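You operate a simulated robot arm through the tools that you are given. There is no shell and no other tool. Be economical: measure what you need, move in short steps, check, and stop when the job is done.

Carry out the task below with a simulated robot arm. There is one attempt and no reset: what you move stays moved.

TASK
Put the lunch box from the fridge-side worktop on the green plate there. Then take the mint jar and leave it in the orange bowl.
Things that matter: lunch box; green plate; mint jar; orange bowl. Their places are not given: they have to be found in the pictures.

It is judged by the outcome, as a careful person would: the job done as asked, and still so three seconds after it is handed in. It fails if anything else is knocked over, pushed out of place, dropped, spilled or broken.

THE ROBOT
A 7-joint arm with a two-finger parallel gripper, fixed in place. Base frame: the origin is at the foot of the arm, x ahead of it, y to its left, z up; the work surface is at about z = 91. Lengths are in cm, angles in degrees, forces in N, time in s.
With the tool pointing down near the work surface it reaches from about 28 to 68 cm from the base axis. Its first joint turns from -66.0 to 66.0 degrees. Payload 1.57 kg.
Tool frame: the origin (TCP) lies between the finger pads and is the grasp point; the fingertips stand 3 cm ahead of it; z points along the fingers, y is the line along which they close. The gripper opens to 11 cm. The fingers are 2.4 cm wide and 1.2 cm thick; the gripper's body (4.8 by 11.2 cm) begins 7.8 cm behind the TCP.
Orientation is told as [roll, pitch, yaw] about the base's x, y, z axes, in that order, counted from this pose: with the fingers straight down and closing along the base's y, the tool's x points along the base's -x, its y along +y and its z along -z.

THE INTERFACE
- The arm moves only by the tool servo_tool. Its argument "deltas" is a list of rows, each a list of 7 numbers: the shift along the tool's x, y, z in units of 500 mm (1.0 is 500 mm), then the turn, a rotation vector about the tool's x, y, z in units of 180 degrees (1.0 is 180 degrees), then the closure, from 0 (fully open) to 1 (shut). In form: [[tx, ty, tz, wx, wy, wz, grip], ...]. A call has 1 to 8 rows; each row is the pose to reach, as a shift and turn from the pose commanded when the call began, along the tool's axes at that moment. A call with a number of a shift or a turn outside -1 to 1 is refused whole. A row lasts 0.2 s, in which the tool goes at most 5 cm and 8.6 degrees; a call with a longer step from one row to the next is refused whole, and so is a gripper value outside its range. A pose out of reach is approached as far as the arm can. The call stops where the force on the tool passes 40 N (or 10 N more than at its start, if that is more) or the arm is blocked; 0.2 s more then pass. The fingers move at their own pace (about 10.8 cm/s each) and stop on an object; they squeeze with about 22 N. The grip force told is the motor's: it shows also when the fingers shut on nothing. Time passes only in rows, and 0.2 s behind the last, so rows that repeat a pose let the fingers close. It gives the time, the measured TCP pose, the force on the tool (base axes), the opening and the grip force at its end, in the units of the frame above (readings bear some noise), and new pictures: "views" is both (left out), scene, wrist or none.
- Cameras (640 x 400 px; columns grow to the right, rows downward): "scene" is fixed at [14.7, -37.84, 140.96]; the picture's right is [0.91, -0.41, 0.00], its down [-0.21, -0.47, -0.86] and it looks along [0.35, 0.78, -0.51] (base axes); focal length 351 px, centre (320, 200). "wrist" rides on the gripper at [-3.6, 0, -8] in the tool frame; the picture's right is [0.00, -1.00, 0.00], its down [0.97, 0.00, -0.24] and it looks along [0.24, 0.00, 0.97] (tool axes); focal length 218 px, centre (320, 200).
- pixel_to_xyz(camera, pixels): for up to 12 pixels [column, row] of the newest picture of that camera ("zoom" is the newest enlarged one), the place [x, y, z] in the base frame of the surface seen there, good to about 0.3 cm. No time passes.
- close_up(camera, box): a new picture of the part [left, top, right, bottom] of that camera's present view, enlarged. No time passes.
- hand_in(): hands the job in; it is judged then, once.

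Work in short steps. Measure before you move; look again where a grasp or a placing could have gone wrong, and mend it. You have 80 turns and 120 pictures in all, the two below and enlarged ones among them. Open the gripper and draw the arm clear of the work before you hand the job in, unless the task says otherwise; then end with one line.

The tools are called after ">>>" by a JSON object that holds its "method" and its "body". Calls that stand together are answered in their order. servo_tool: Moves the arm, as the interface text tells. Its arguments: {"type":"object","properties":{"deltas":{"type":"array","items":{"type":"array","items":{"type":"number"}}},"views":{"type":"string","enum":["both","scene","wrist","none"]}},"required":["deltas"]} The other tools are called the same way: pixel_to_xyz (camera, pixels) gives the place of the surface under pixels of a picture; close_up (camera, box) takes an enlarged picture of a part of a camera's view; hand_in () hands the job in.

At the start:

```text
t: 0.0
tcp_pos: [45.26, 8.28, 120.73]
tcp_rot: [-0.1, -0.1, -0.1]
wrist_force: [0.8, -0.5, 0.6]
gripper_width: 11.02
finger_force: 0.0
```

scene: 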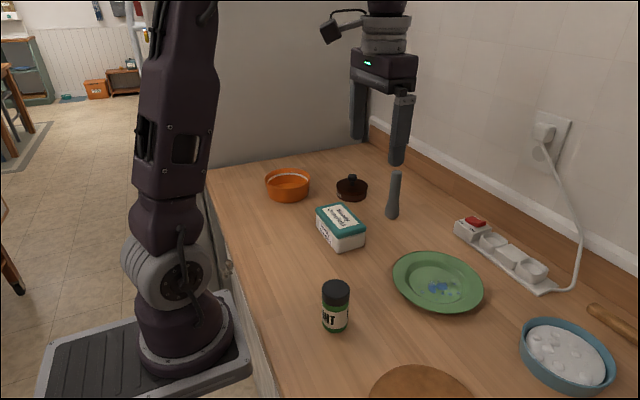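
wrist: 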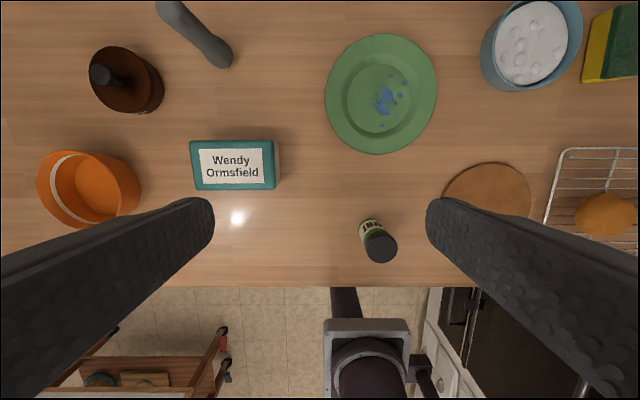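

The scene shows the lunch box near (341,228), plate (438,282), mint jar (336,305) and orange bowl (288,186). I'll measure them and take a close look.

>>> {"method": "pixel_to_xyz", "body": {"camera": "wrist", "pixels": [[192, 143], [272, 143], [275, 187], [196, 188], [233, 165], [381, 95], [340, 60], [425, 130], [380, 247], [371, 225], [95, 190], [45, 160]]}}

>>> {"method": "pixel_to_xyz", "body": {"camera": "scene", "pixels": [[317, 208], [336, 204], [365, 231], [342, 237], [342, 251], [335, 286], [334, 328], [288, 190], [288, 172], [440, 285], [438, 254], [350, 180]]}}

>>> {"method": "close_up", "body": {"camera": "scene", "box": [250, 150, 500, 340]}}

```text
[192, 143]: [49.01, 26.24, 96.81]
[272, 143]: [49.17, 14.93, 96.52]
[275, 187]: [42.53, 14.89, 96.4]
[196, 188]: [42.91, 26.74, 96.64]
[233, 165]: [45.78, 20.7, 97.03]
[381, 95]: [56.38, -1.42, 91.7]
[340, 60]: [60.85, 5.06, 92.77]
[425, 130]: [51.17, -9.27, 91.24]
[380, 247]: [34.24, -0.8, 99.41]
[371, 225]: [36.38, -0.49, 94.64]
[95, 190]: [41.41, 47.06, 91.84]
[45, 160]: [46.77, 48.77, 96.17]
```

```text
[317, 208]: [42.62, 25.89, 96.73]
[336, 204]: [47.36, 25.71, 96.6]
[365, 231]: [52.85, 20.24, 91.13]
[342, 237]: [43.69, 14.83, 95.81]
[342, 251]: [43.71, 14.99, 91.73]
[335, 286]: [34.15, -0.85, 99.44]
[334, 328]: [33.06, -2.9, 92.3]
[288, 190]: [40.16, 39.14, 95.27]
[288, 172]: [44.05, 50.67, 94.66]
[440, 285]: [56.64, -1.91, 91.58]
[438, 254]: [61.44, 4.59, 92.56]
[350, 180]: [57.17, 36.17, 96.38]
```

```text
2.11 times, centred on (375, 245) of scene
```

zoom: 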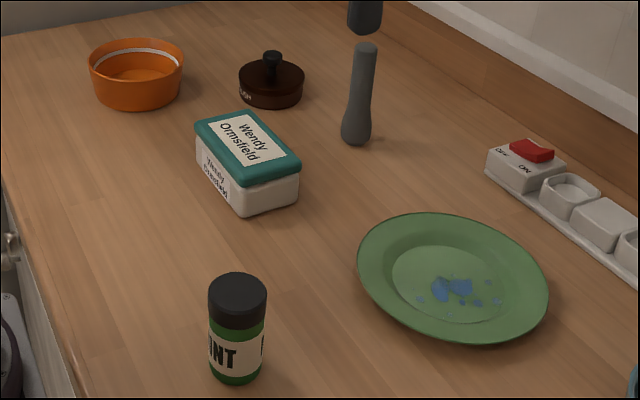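

Box centre is about (45.9, 20.7), top z 97, narrow side (6.8 cm) along x. I'll check the tall grey object, plate edges and bowl rim before moving.

>>> {"method": "pixel_to_xyz", "body": {"camera": "scene", "pixels": [[392, 216], [395, 175], [352, 177], [266, 181], [310, 184], [288, 198], [394, 276], [483, 296], [450, 312], [408, 280], [466, 290], [288, 179]]}}

>>> {"method": "pixel_to_xyz", "body": {"camera": "wrist", "pixels": [[222, 58], [175, 8], [326, 95], [436, 95], [381, 36], [378, 152], [345, 95], [415, 95], [38, 185], [138, 190], [90, 152], [75, 226]]}}

```text
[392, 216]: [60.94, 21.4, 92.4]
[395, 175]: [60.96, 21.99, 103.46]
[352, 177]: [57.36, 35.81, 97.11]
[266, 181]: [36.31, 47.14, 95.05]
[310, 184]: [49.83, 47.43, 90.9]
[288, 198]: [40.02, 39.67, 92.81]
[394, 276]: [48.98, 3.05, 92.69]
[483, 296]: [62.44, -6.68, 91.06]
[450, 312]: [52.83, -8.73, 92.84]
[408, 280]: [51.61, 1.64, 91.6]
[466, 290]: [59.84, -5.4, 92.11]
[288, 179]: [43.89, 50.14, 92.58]
```

```text
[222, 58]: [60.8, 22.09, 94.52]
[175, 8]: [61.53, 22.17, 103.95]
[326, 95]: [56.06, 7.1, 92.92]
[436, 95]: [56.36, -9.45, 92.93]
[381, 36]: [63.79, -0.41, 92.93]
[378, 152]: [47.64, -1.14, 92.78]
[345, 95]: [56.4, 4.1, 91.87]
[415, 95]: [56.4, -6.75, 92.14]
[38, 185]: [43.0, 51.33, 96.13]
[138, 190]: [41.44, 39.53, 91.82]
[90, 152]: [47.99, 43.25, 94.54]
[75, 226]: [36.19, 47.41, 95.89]
```

Plate centre (56.0, -1.2), rim z 92.9, radius 8.3; bowl centre (42.2, 45.4), rim z 96.1; pestle at (61, 22), clear of the path. I turn the tool +90 yaw while moving above the box.

>>> {"method": "servo_tool", "body": {"deltas": [[0, 0.031, 0, 0, 0, -0.0469, 0], [0, 0.062, 0, 0, 0, -0.0938, 0], [0, 0.093, 0, 0, 0, -0.1407, 0], [0, 0.124, 0, 0, 0, -0.1876, 0], [0, 0.155, 0, 0, 0, -0.2345, 0], [-0.005, 0.186, 0, 0, 0, -0.2814, 0], [-0.01, 0.217, 0, 0, 0, -0.3283, 0], [-0.013, 0.248, 0, 0, 0, -0.375, 0]], "views": "none"}}

>>> {"method": "servo_tool", "body": {"deltas": [[0, 0, 0.04, 0, 0, -0.0417, 0], [0, 0, 0.08, 0, 0, -0.0833, 0], [0, 0, 0.12, 0, 0, -0.125, 0], [0, 0, 0.2, 0, 0, -0.125, 0], [0, 0, 0.25, 0, 0, -0.125, 0], [0, 0, 0.25, 0, 0, -0.125, 0]]}}

```text
t: 1.8
tcp_pos: [45.83, 20.64, 120.75]
tcp_rot: [0.0, 0.0, 67.7]
wrist_force: [-0.6, -0.2, 0.0]
gripper_width: 11.0
finger_force: 0.1
```

```text
t: 3.2
tcp_pos: [45.81, 20.71, 108.18]
tcp_rot: [0.0, 0.0, 90.1]
wrist_force: [-0.2, -0.6, 0.5]
gripper_width: 10.98
finger_force: 0.0
```

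scene: 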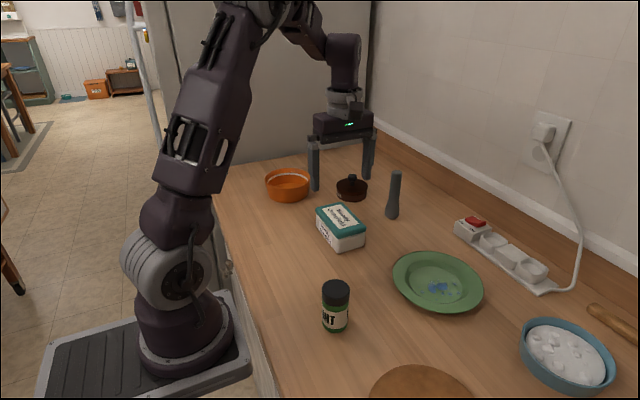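
wrist: 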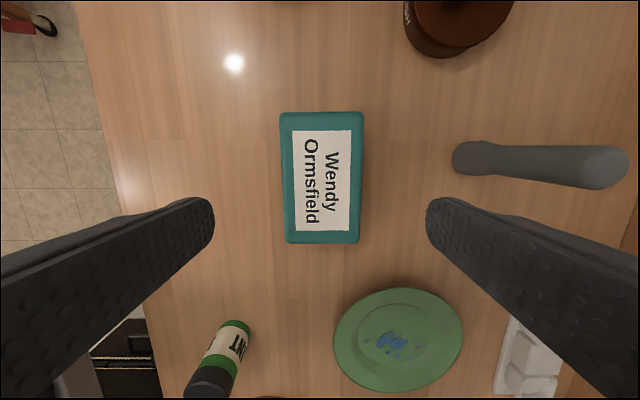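

The box sits centred between the fingers at (321,177). I descend to z 95.5 and close.

>>> {"method": "servo_tool", "body": {"deltas": [[0, 0, 0.08, 0, 0, 0, 0], [0, 0, 0.16, 0, 0, 0, 0], [0, 0, 0.22, 0, 0, 0, 0], [0, 0, 0.254, 0, 0, 0, 0], [0, 0, 0.254, 0, 0, 0, 0], [0, 0, 0.254, 0, 0, 0, 0.5], [0, 0, 0.254, 0, 0, 0, 0.7], [0, 0, 0.254, 0, 0, 0, 0.7]]}}

```text
t: 5.0
tcp_pos: [45.79, 20.61, 95.46]
tcp_rot: [0.0, -0.1, 90.0]
wrist_force: [0.5, 0.3, 0.0]
gripper_width: 7.39
finger_force: 21.9
```

scene: 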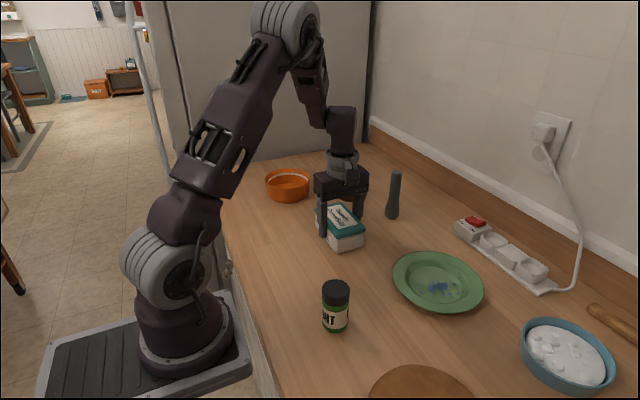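
wrist: 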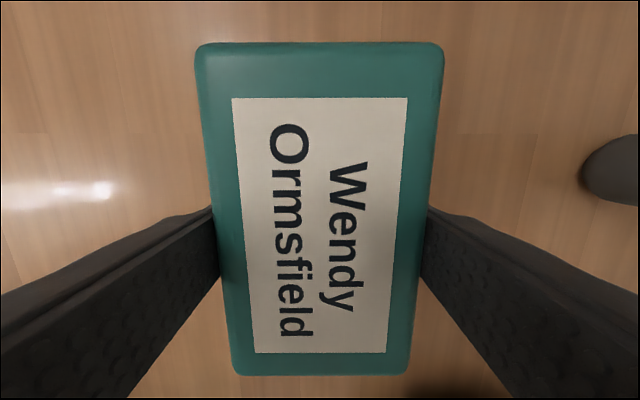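

Gripped at 7.39 cm, 22 N. I lift and check.

>>> {"method": "servo_tool", "body": {"deltas": [[0, 0, -0.04, 0, 0, 0, 0.7], [0, 0, -0.1, 0, 0, 0, 0.7], [0, 0, -0.16, 0, 0, 0, 0.7], [0, 0, -0.2, 0, 0, 0, 0.7], [0, 0, -0.2, 0, 0, 0, 0.7]]}}

```text
t: 6.2
tcp_pos: [45.96, 20.53, 105.77]
tcp_rot: [0.0, -0.1, 90.0]
wrist_force: [0.1, 0.4, 0.3]
gripper_width: 3.29
finger_force: 0.1
```

scene: 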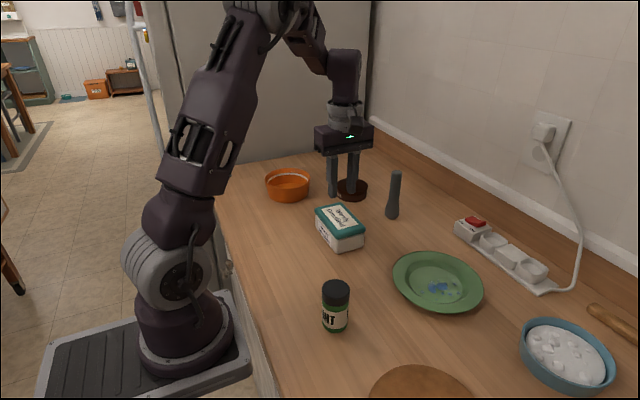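
wrist: 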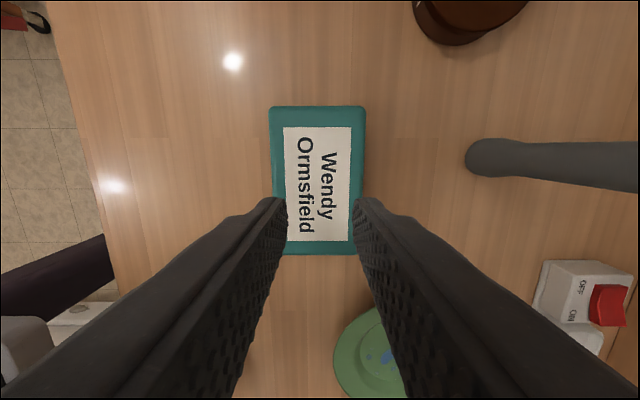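

The box slipped out (opening 3.29) and stayed in place. I'll check where it is, then grip lower on the body and lift slowly.

>>> {"method": "pixel_to_xyz", "body": {"camera": "wrist", "pixels": [[274, 110], [362, 110], [318, 125], [318, 240], [364, 180], [273, 180]]}}

>>> {"method": "close_up", "body": {"camera": "scene", "box": [290, 180, 410, 255]}}

```text
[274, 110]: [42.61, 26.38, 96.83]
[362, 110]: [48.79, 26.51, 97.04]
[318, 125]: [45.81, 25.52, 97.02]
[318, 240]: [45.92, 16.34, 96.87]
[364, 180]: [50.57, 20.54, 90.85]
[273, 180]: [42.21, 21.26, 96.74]
```

```text
5.33 times, centred on (350, 218) of scene
```

zoom: 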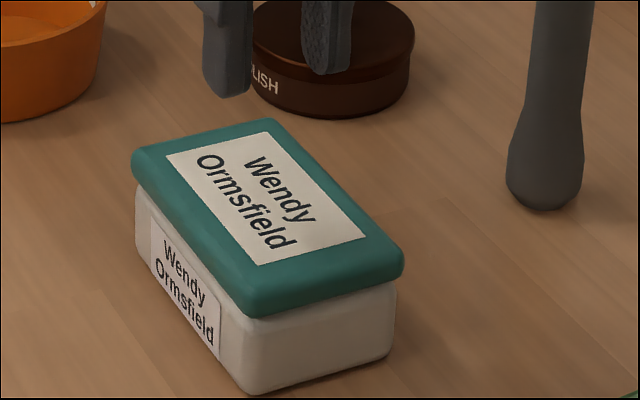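

The lid overhangs the body a little. I reopen and go down deeper (z 94.2), then close fully.

>>> {"method": "servo_tool", "body": {"deltas": [[0, 0, 0, 0, 0, 0, 0], [0, 0, 0, 0, 0, 0, 0], [0, 0, 0.08, 0, 0, 0, 0], [0, 0, 0.15, 0, 0, 0, 0], [0, 0, 0.2, 0, 0, 0, 0], [0, 0, 0.226, 0, 0, 0, 0], [0, 0, 0.226, 0, 0, 0, 0]], "views": "none"}}

>>> {"method": "servo_tool", "body": {"deltas": [[0, 0, 0, 0, 0, 0, 1], [0, 0, 0, 0, 0, 0, 1], [0, 0, 0, 0, 0, 0, 1], [0, 0, -0.004, 0, 0, 0, 1], [0, 0, -0.008, 0, 0, 0, 1], [0, 0, -0.012, 0, 0, 0, 1], [0, 0, -0.016, 0, 0, 0, 1], [0, 0, -0.02, 0, 0, 0, 1]]}}

```text
t: 7.8
tcp_pos: [46.02, 20.56, 94.22]
tcp_rot: [0.0, 0.0, 90.0]
wrist_force: [0.2, 0.0, -0.1]
gripper_width: 10.99
finger_force: 0.1
```

```text
t: 9.6
tcp_pos: [45.95, 20.7, 95.33]
tcp_rot: [0.0, 0.0, 90.0]
wrist_force: [-0.2, 0.7, -3.4]
gripper_width: 7.39
finger_force: 21.8
```

scene: 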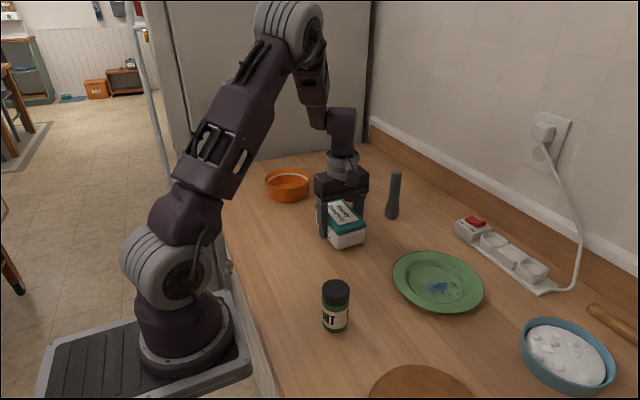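
wrist: 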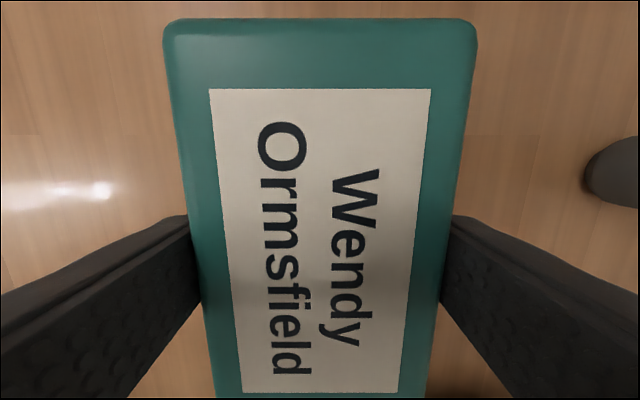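

A load of 3.4 N appears with the grip held; I check whether the box is off the table or has slipped.

>>> {"method": "close_up", "body": {"camera": "scene", "box": [290, 180, 410, 255]}}

>>> {"method": "servo_tool", "body": {"deltas": [[0, 0, -0.004, 0, 0, 0, 1], [0, 0, -0.008, 0, 0, 0, 1], [0, 0, -0.012, 0, 0, 0, 1], [0, 0, -0.016, 0, 0, 0, 1], [0, 0, -0.02, 0, 0, 0, 1], [0, 0, -0.024, 0, 0, 0, 1], [0, 0, -0.03, 0, 0, 0, 1]]}}

```text
5.33 times, centred on (350, 218) of scene
```

zoom: 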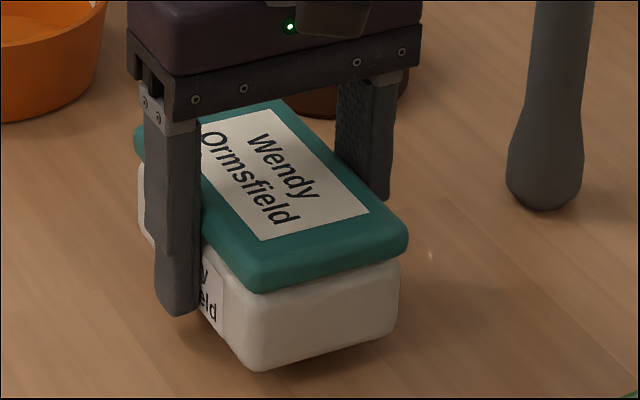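

```text
t: 11.2
tcp_pos: [46.02, 20.57, 96.87]
tcp_rot: [0.0, 0.0, 90.0]
wrist_force: [-0.2, -0.9, -3.3]
gripper_width: 7.37
finger_force: 21.8
```

scene: 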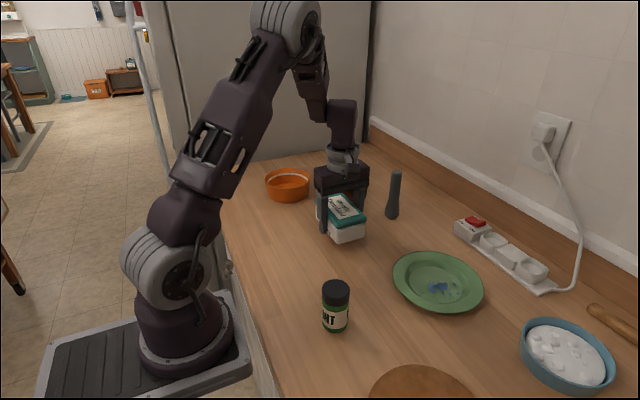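
wrist: 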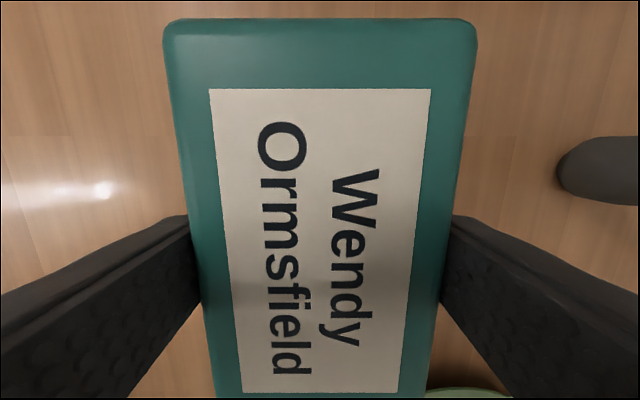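

The box is firmly held and level (same wrist view). I lift slowly to z≈101 and begin moving toward the plate.

>>> {"method": "servo_tool", "body": {"deltas": [[0, 0, -0.012, 0, 0, 0, 1], [0, 0, -0.03, 0, 0, 0, 1], [0, 0, -0.05, 0, 0, 0, 1], [0.012, -0.006, -0.07, 0, 0, 0, 1], [0.036, -0.017, -0.085, 0, 0, 0, 1], [0.065, -0.03, -0.09, 0, 0, 0, 1], [0.09, -0.042, -0.09, 0, 0, 0, 1], [0.108, -0.05, -0.09, 0, 0, 0, 1]], "views": "none"}}

>>> {"method": "servo_tool", "body": {"deltas": [[0.012, -0.006, 0, 0, 0, 0, 1], [0.04, -0.018, 0, 0, 0, 0, 1], [0.075, -0.035, 0, 0, 0, 0, 1], [0.11, -0.05, 0, 0, 0, 0, 1], [0.145, -0.067, 0, 0, 0, 0, 1], [0.18, -0.083, 0, 0, 0, 0, 1], [0.205, -0.095, 0, 0, 0, 0, 1], [0.216, -0.1, 0, 0, 0, 0, 1]]}}

```text
t: 13.0
tcp_pos: [48.49, 15.2, 101.26]
tcp_rot: [0.0, 0.0, 90.0]
wrist_force: [0.9, 0.1, -2.9]
gripper_width: 7.37
finger_force: 22.5
```

```text
t: 14.8
tcp_pos: [53.34, 4.32, 101.27]
tcp_rot: [0.0, 0.1, 90.0]
wrist_force: [0.4, -0.3, -2.6]
gripper_width: 7.38
finger_force: 22.1
```

scene: 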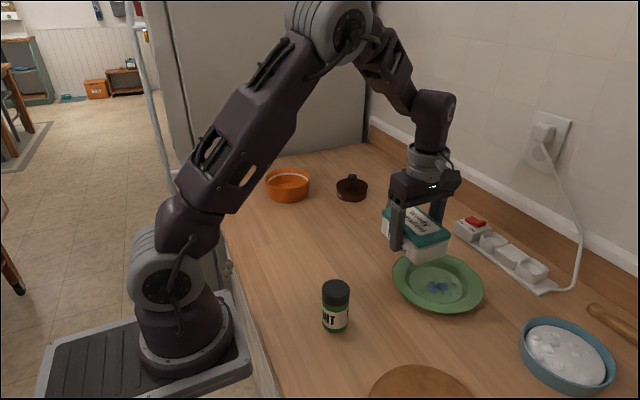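
wrist: 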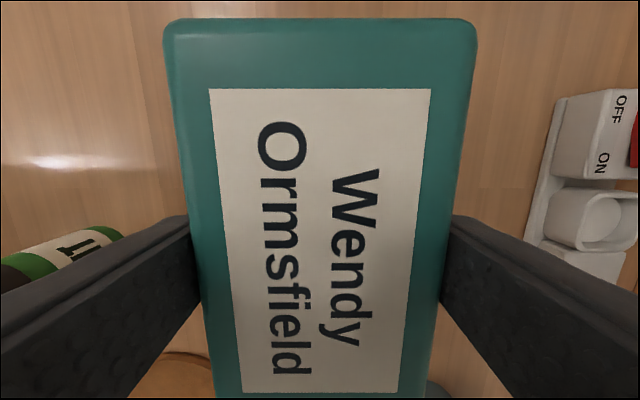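

Still held. I continue the last 2.7/-5.6 cm over the plate and lower to z≈97.

>>> {"method": "servo_tool", "body": {"deltas": [[0.012, -0.006, 0, 0, 0, 0, 1], [0.045, -0.022, 0, 0, 0, 0, 1], [0.08, -0.038, 0, 0, 0, 0, 1], [0.105, -0.05, 0, 0, 0, 0, 1], [0.112, -0.053, 0.015, 0, 0, 0, 1], [0.112, -0.053, 0.04, 0, 0, 0, 1], [0.112, -0.053, 0.07, 0, 0, 0, 1], [0.112, -0.053, 0.084, 0, 0, 0, 1]], "views": "scene"}}

>>> {"method": "close_up", "body": {"camera": "scene", "box": [370, 190, 520, 320]}}

```text
t: 16.6
tcp_pos: [56.13, -1.23, 97.04]
tcp_rot: [0.1, -0.1, 89.9]
wrist_force: [0.1, -0.5, -3.1]
gripper_width: 7.4
finger_force: 22.4
```

scene: 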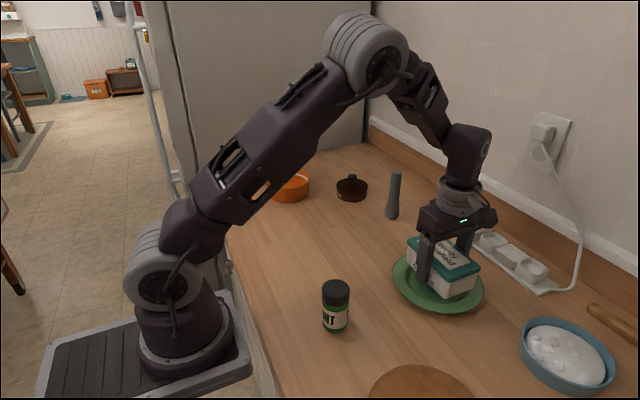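

```text
3.08 times, centred on (445, 255) of scene
```

zoom: 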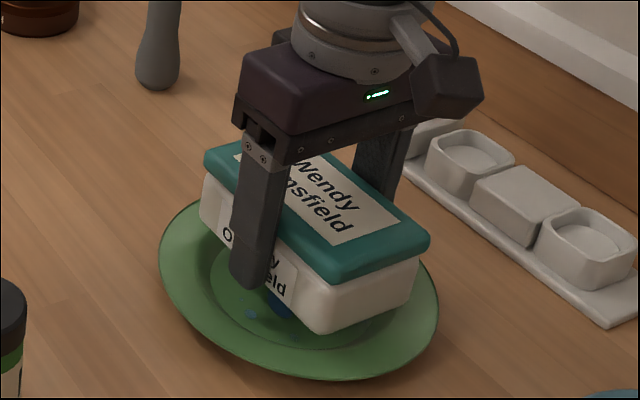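

Box hovers centred over the plate. I creep down watching the force.

>>> {"method": "servo_tool", "body": {"deltas": [[0, 0, 0.012, 0, 0, 0, 1], [0, 0, 0.022, 0, 0, 0, 1], [0, 0, 0.03, 0, 0, 0, 1], [0, 0, 0.03, 0, 0, 0, 1]], "views": "none"}}

```text
t: 17.6
tcp_pos: [56.13, -1.14, 95.79]
tcp_rot: [-0.1, 0.1, 90.0]
wrist_force: [-2.8, -1.2, 7.9]
gripper_width: 7.4
finger_force: 22.5
stopped in row 4: the force on the tool passed its limit (the readings are from after the stop); the commanded pose is now the measured one
```

Contact at z 95.8 (box corners on the plate's slope, it seems). I look closely.

>>> {"method": "close_up", "body": {"camera": "scene", "box": [370, 190, 520, 320]}}

>>> {"method": "close_up", "body": {"camera": "wrist", "box": [0, 0, 640, 400]}}

```text
3.08 times, centred on (445, 255) of scene
```

zoom: 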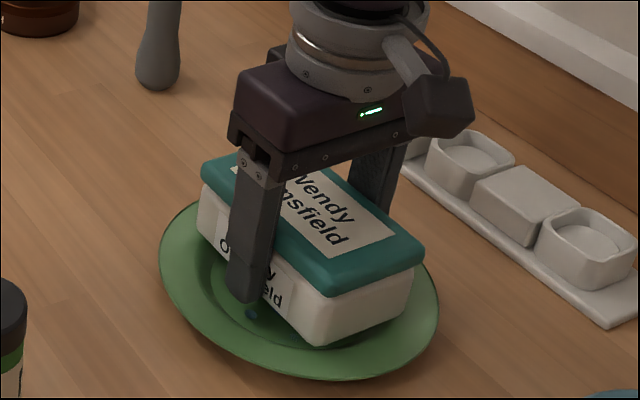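

```text
1.00 times, centred on (320, 200) of wrist
```

zoom: 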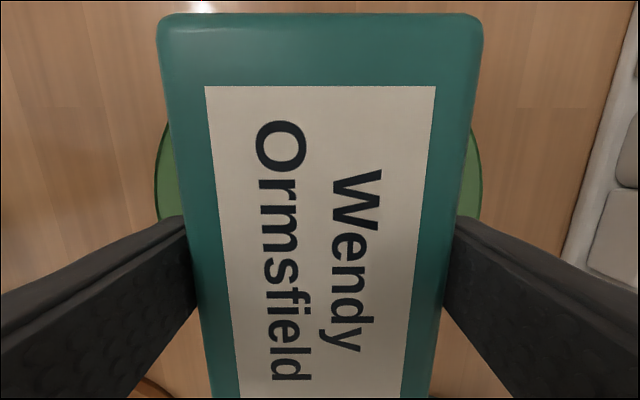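

The box sits level on the plate, corners bearing on the slope. I release gently with a small opening, then rise straight up.

>>> {"method": "servo_tool", "body": {"deltas": [[0, 0, -0.002, 0, 0, 0, 0.3], [0, 0, -0.002, 0, 0, 0, 0.2], [0, 0, -0.002, 0, 0, 0, 0.2]], "views": "none"}}

>>> {"method": "servo_tool", "body": {"deltas": [[0, 0, -0.02, 0, 0, 0, 0.2], [0, 0, -0.06, 0, 0, 0, 0.2], [0, 0, -0.14, 0, 0, 0, 0.2], [0, 0, -0.22, 0, 0, 0, 0.1], [0, 0, -0.3, 0, 0, 0, 0], [0, 0, -0.3, 0, 0, 0, 0]]}}

```text
t: 18.4
tcp_pos: [55.98, -1.07, 95.94]
tcp_rot: [-0.3, 0.1, 90.0]
wrist_force: [0.0, -0.1, 0.6]
gripper_width: 8.81
finger_force: 0.0
```

```text
t: 19.8
tcp_pos: [56.03, -1.16, 110.97]
tcp_rot: [-0.3, 0.1, 90.0]
wrist_force: [-0.6, 0.8, -0.2]
gripper_width: 11.0
finger_force: 0.0
```

scene: 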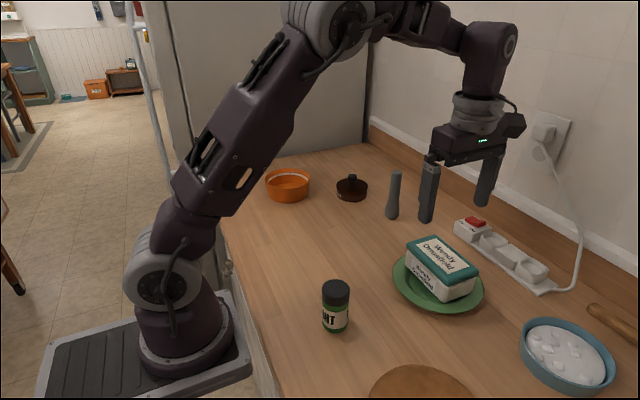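
wrist: 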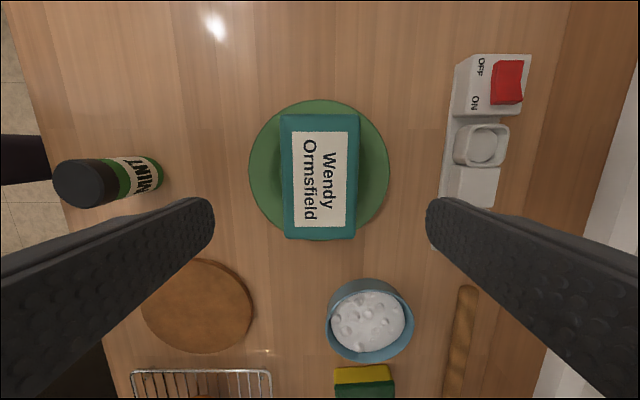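

The box sits centred on the plate. Next I move at z 111 over the mint jar at (34.2, -0.8).

>>> {"method": "servo_tool", "body": {"deltas": [[0, 0.04, 0, 0, 0, 0, 0], [0, 0.11, 0, 0, 0, 0, 0], [0, 0.19, 0, 0, 0, 0, 0], [0, 0.27, 0, 0, 0, 0, 0], [-0.003, 0.35, 0, 0, 0, 0, 0], [-0.006, 0.41, 0, 0, 0, 0, 0], [-0.007, 0.436, 0, 0, 0, 0, 0], [-0.007, 0.436, 0, 0, 0, 0, 0]]}}

```text
t: 21.6
tcp_pos: [34.21, -0.97, 110.77]
tcp_rot: [-0.3, 0.0, 90.0]
wrist_force: [-0.5, 0.0, 0.4]
gripper_width: 11.01
finger_force: 0.0
```

scene: 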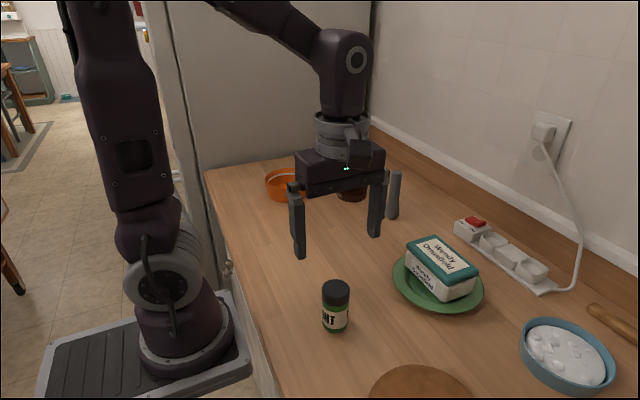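
wrist: 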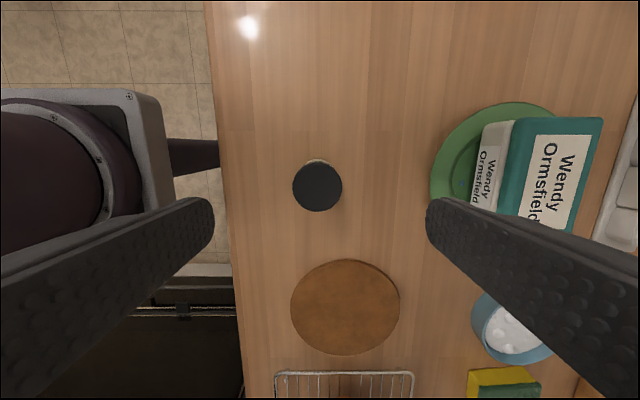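

>>> {"method": "pixel_to_xyz", "body": {"camera": "wrist", "pixels": [[294, 187], [341, 187], [317, 164], [317, 210]]}}

```text
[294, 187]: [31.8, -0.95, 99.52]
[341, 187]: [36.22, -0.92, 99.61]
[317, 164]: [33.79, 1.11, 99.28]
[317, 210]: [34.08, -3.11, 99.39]
```

Jar centre (34.0, -1.0), cap Ø4.5, aligned. I descend to z 97 and close.

>>> {"method": "servo_tool", "body": {"deltas": [[0, 0.004, 0.06, 0, 0, 0, 0], [0, 0.004, 0.14, 0, 0, 0, 0], [0, 0.004, 0.21, 0, 0, 0, 0], [0, 0.004, 0.26, 0, 0, 0, 0], [0, 0.004, 0.276, 0, 0, 0, 0], [0, 0.004, 0.276, 0, 0, 0, 1], [0, 0.004, 0.276, 0, 0, 0, 1], [0, 0.004, 0.276, 0, 0, 0, 1]], "views": "none"}}

>>> {"method": "servo_tool", "body": {"deltas": [[0, 0, 0, 0, 0, 0, 1], [0, 0, -0.005, 0, 0, 0, 1], [0, 0, -0.012, 0, 0, 0, 1], [0, 0, -0.02, 0, 0, 0, 1], [0, 0, -0.03, 0, 0, 0, 1], [0, 0, -0.036, 0, 0, 0, 1]]}}

```text
t: 23.4
tcp_pos: [34.14, -0.84, 96.84]
tcp_rot: [-0.4, 0.1, 90.0]
wrist_force: [0.3, -0.1, 0.8]
gripper_width: 4.5
finger_force: 21.9
```

```text
t: 24.8
tcp_pos: [34.13, -0.82, 98.86]
tcp_rot: [-0.3, 0.1, 90.1]
wrist_force: [-1.1, -0.8, -1.0]
gripper_width: 4.46
finger_force: 22.1
```

scene: 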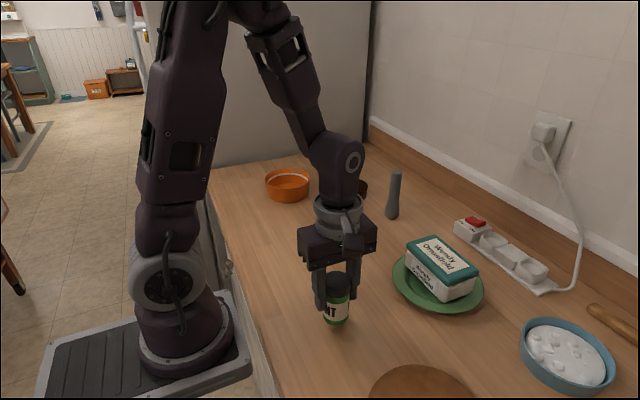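
wrist: 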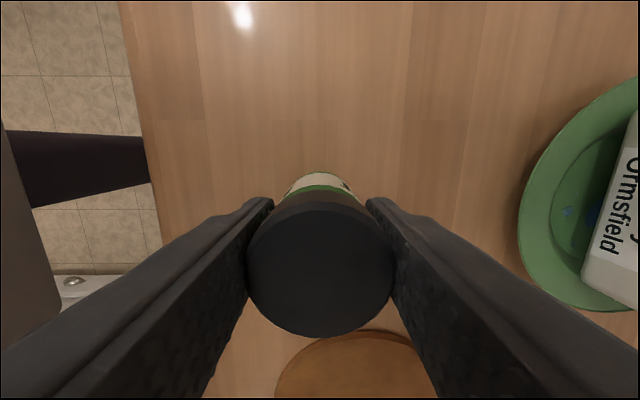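

Jar is held. I lift to z≈110 and check the clearance to the fridge/wall behind the bowl.

>>> {"method": "servo_tool", "body": {"deltas": [[0, 0, -0.02, 0, 0, 0, 1], [0, 0, -0.06, 0, 0, 0, 1], [0, 0, -0.11, 0, 0, 0, 1], [0, 0, -0.16, 0, 0, 0, 1], [0, 0, -0.2, 0, 0, 0, 1], [0, 0, -0.22, 0, 0, 0, 1]]}}

>>> {"method": "pixel_to_xyz", "body": {"camera": "scene", "pixels": [[250, 100], [260, 163], [266, 180], [288, 198], [310, 184], [288, 172]]}}

```text
t: 26.2
tcp_pos: [33.85, -0.81, 109.69]
tcp_rot: [-0.1, -0.1, 90.0]
wrist_force: [0.3, 0.1, -0.5]
gripper_width: 4.46
finger_force: 21.9
```

scene: 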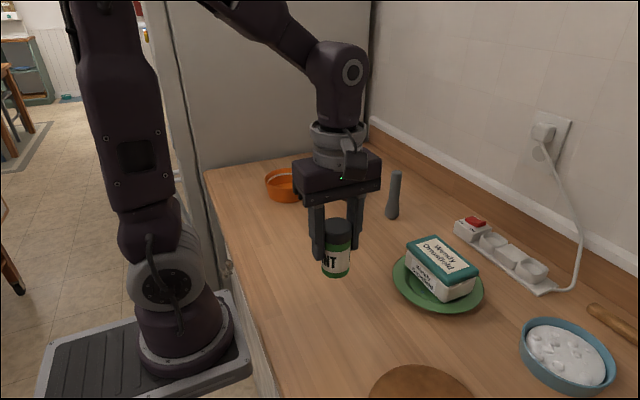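
wrist: 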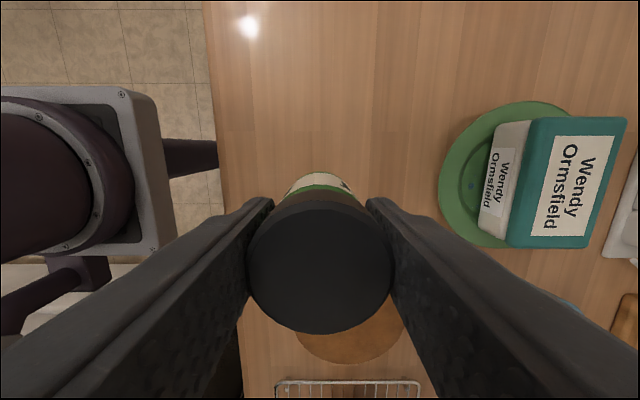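

```text
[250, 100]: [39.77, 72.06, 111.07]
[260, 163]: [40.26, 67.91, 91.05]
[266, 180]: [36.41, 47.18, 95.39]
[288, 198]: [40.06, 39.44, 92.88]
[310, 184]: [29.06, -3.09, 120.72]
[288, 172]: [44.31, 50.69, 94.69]
```

Clear (fridge at y≈70). I carry the jar toward the bowl in smooth stages.

>>> {"method": "servo_tool", "body": {"deltas": [[-0.02, -0.004, 0, 0, 0, 0, 1], [-0.06, -0.011, 0, 0, 0, 0, 1], [-0.12, -0.022, 0, 0, 0, 0, 1], [-0.19, -0.034, 0, 0, 0, 0, 1], [-0.26, -0.047, 0, 0, 0, 0, 1], [-0.33, -0.06, 0, 0, 0, 0, 1], [-0.39, -0.07, 0, 0, 0, 0, 1], [-0.42, -0.075, 0, 0, 0, 0, 1]], "views": "none"}}

>>> {"method": "servo_tool", "body": {"deltas": [[-0.02, -0.004, 0, 0, 0, 0, 1], [-0.06, -0.011, 0, 0, 0, 0, 1], [-0.12, -0.022, 0, 0, 0, 0, 1], [-0.18, -0.032, 0, 0, 0, 0, 1], [-0.24, -0.043, 0, 0, 0, 0, 1], [-0.29, -0.052, 0, 0, 0, 0, 1], [-0.33, -0.06, 0, 0, 0, 0, 1], [-0.35, -0.063, 0, 0, 0, 0, 1]]}}

```text
t: 28.0
tcp_pos: [37.85, 20.41, 109.8]
tcp_rot: [-0.1, 0.0, 90.0]
wrist_force: [0.6, 0.2, -0.6]
gripper_width: 4.46
finger_force: 22.1
```

```text
t: 29.8
tcp_pos: [41.03, 37.74, 109.78]
tcp_rot: [-0.3, 0.0, 90.0]
wrist_force: [-0.3, -1.5, -1.4]
gripper_width: 4.48
finger_force: 22.3
```

scene: 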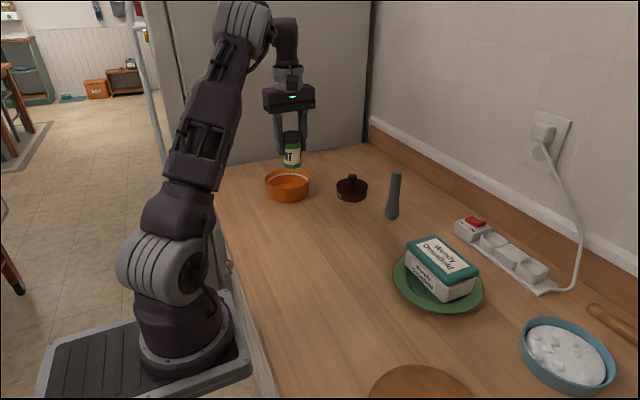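
wrist: 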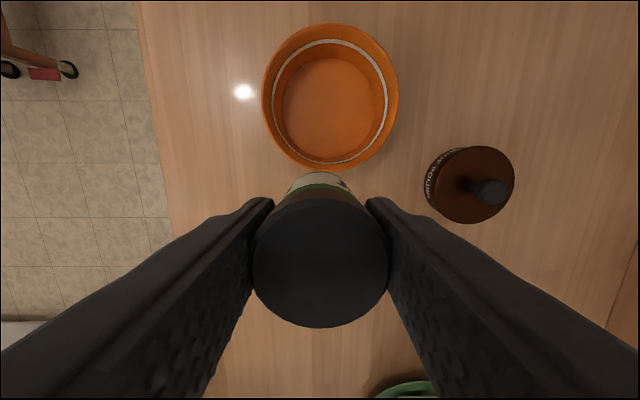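

>>> {"method": "pixel_to_xyz", "body": {"camera": "wrist", "pixels": [[264, 95], [397, 95], [330, 25], [328, 168], [275, 100], [388, 105], [340, 40], [320, 162], [285, 110], [375, 110], [332, 62], [332, 110]]}}

```text
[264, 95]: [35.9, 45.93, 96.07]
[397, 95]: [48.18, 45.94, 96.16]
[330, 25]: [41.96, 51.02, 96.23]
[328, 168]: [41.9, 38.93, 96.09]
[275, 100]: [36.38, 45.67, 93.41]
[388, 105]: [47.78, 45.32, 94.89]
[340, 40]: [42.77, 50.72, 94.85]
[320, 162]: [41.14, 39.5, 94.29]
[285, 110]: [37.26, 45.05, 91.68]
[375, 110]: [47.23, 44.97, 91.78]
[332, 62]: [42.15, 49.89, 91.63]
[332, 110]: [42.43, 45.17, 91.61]
```

Bowl centre (42.1, 45.1), floor z 91.65. I move over it and lower to z≈98.4.

>>> {"method": "servo_tool", "body": {"deltas": [[-0.03, -0.004, 0, 0, 0, 0, 1], [-0.08, -0.011, 0, 0, 0, 0, 1], [-0.125, -0.018, 0, 0, 0, 0, 1], [-0.147, -0.021, 0.01, 0, 0, 0, 1], [-0.147, -0.021, 0.06, 0, 0, 0, 1], [-0.147, -0.021, 0.13, 0, 0, 0, 1], [-0.147, -0.021, 0.19, 0, 0, 0, 1], [-0.147, -0.021, 0.226, 0, 0, 0, 1]]}}

>>> {"method": "close_up", "body": {"camera": "scene", "box": [230, 100, 350, 220]}}

```text
t: 31.6
tcp_pos: [42.06, 45.14, 98.44]
tcp_rot: [-0.4, 0.0, 90.0]
wrist_force: [-0.1, 0.7, -0.7]
gripper_width: 4.45
finger_force: 21.8
```

scene: 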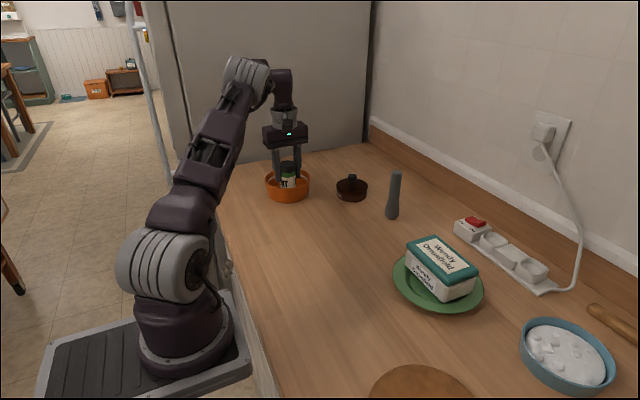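
wrist: 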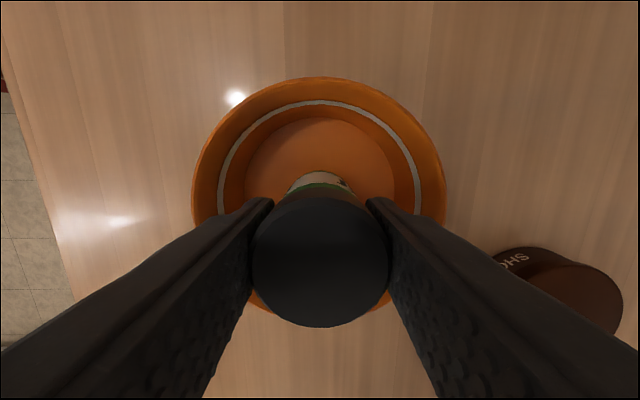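

```text
3.33 times, centred on (290, 160) of scene
```

zoom: 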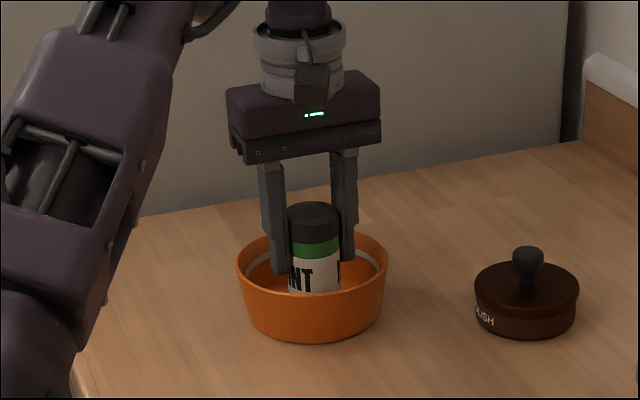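

Jar is inside the bowl with fingers clear of the rim. I creep down to contact.

>>> {"method": "servo_tool", "body": {"deltas": [[0, 0, 0.006, 0, 0, 0, 1], [0, 0, 0.011, 0, 0, 0, 1], [0, 0, 0.015, 0, 0, 0, 1], [0, 0, 0.017, 0, 0, 0, 1]], "views": "none"}}

```text
t: 32.6
tcp_pos: [41.96, 45.18, 97.92]
tcp_rot: [-0.3, -0.1, 90.0]
wrist_force: [0.0, 3.6, 17.6]
gripper_width: 4.47
finger_force: 22.0
```

Contact with the bowl floor (17.6 N). I ease off slightly, open only to ~6.5 cm inside the bowl, and rise.

>>> {"method": "servo_tool", "body": {"deltas": [[0, 0, -0.006, 0, 0, 0, 1], [0, 0, -0.007, 0, 0, 0, 0.5], [0, 0, -0.007, 0, 0, 0, 0.42], [0, 0, -0.007, 0, 0, 0, 0.42], [0, 0, -0.03, 0, 0, 0, 0.42], [0, 0, -0.08, 0, 0, 0, 0.42], [0, 0, -0.15, 0, 0, 0, 0.42], [0, 0, -0.22, 0, 0, 0, 0.3]]}}

>>> {"method": "close_up", "body": {"camera": "scene", "box": [230, 140, 350, 220]}}

```text
t: 34.4
tcp_pos: [41.8, 45.05, 108.68]
tcp_rot: [-0.5, 0.0, 90.0]
wrist_force: [0.1, 0.0, 0.0]
gripper_width: 7.7
finger_force: 0.0
```

scene: 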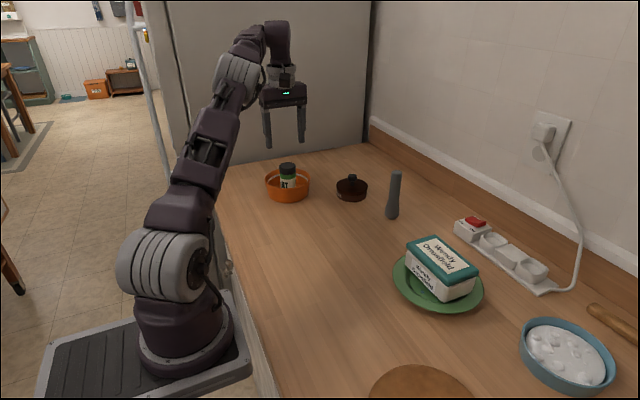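
wrist: 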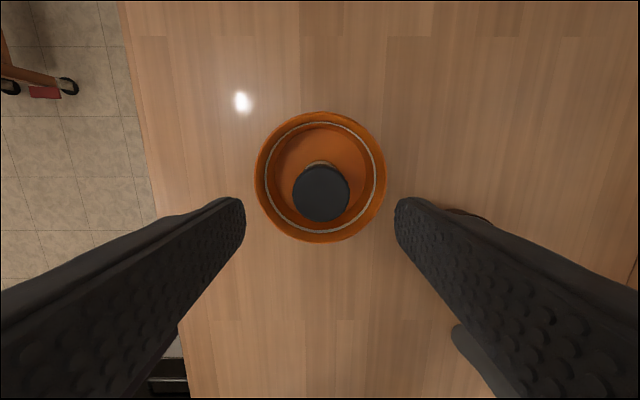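

```text
5.00 times, centred on (290, 180) of scene
```

zoom: 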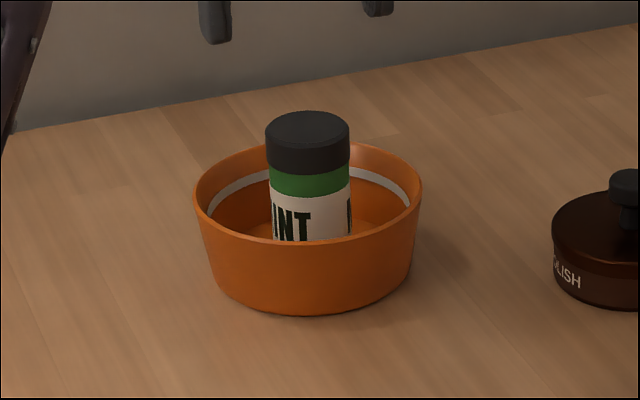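

The jar stands upright in the bowl and the box is on the plate. I raise the arm well clear and open the gripper.

>>> {"method": "servo_tool", "body": {"deltas": [[0, 0, -0.05, 0, 0, 0, 0], [0, 0, -0.12, 0, 0, 0, 0], [0.05, 0, -0.18, 0, 0, 0, 0], [0.12, 0, -0.22, 0, 0, 0, 0], [0.2, 0, -0.24, 0, 0, 0, 0], [0.28, 0, -0.24, 0, 0, 0, 0], [0.32, 0, -0.24, 0, 0, 0, 0], [0.32, 0, -0.24, 0, 0, 0, 0]], "views": "scene"}}

```text
t: 36.2
tcp_pos: [41.99, 29.16, 120.33]
tcp_rot: [-0.2, 0.0, 90.0]
wrist_force: [1.2, -0.2, 0.2]
gripper_width: 11.0
finger_force: 0.0
out of reach, approached as far as the arm can: row 1, 2, 3
```

scene: 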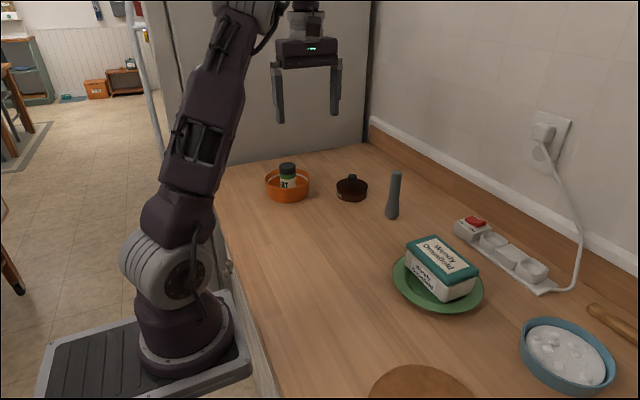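

Everything is in place, nothing else disturbed, and the arm is clear; I hand in.

>>> {"method": "hand_in", "body": {}}

```text
The job is handed in.
```

The lunch box is on the green plate and the mint jar stands upright in the orange bowl; the box slipped from my first grip but stayed in place, and nothing else was moved.
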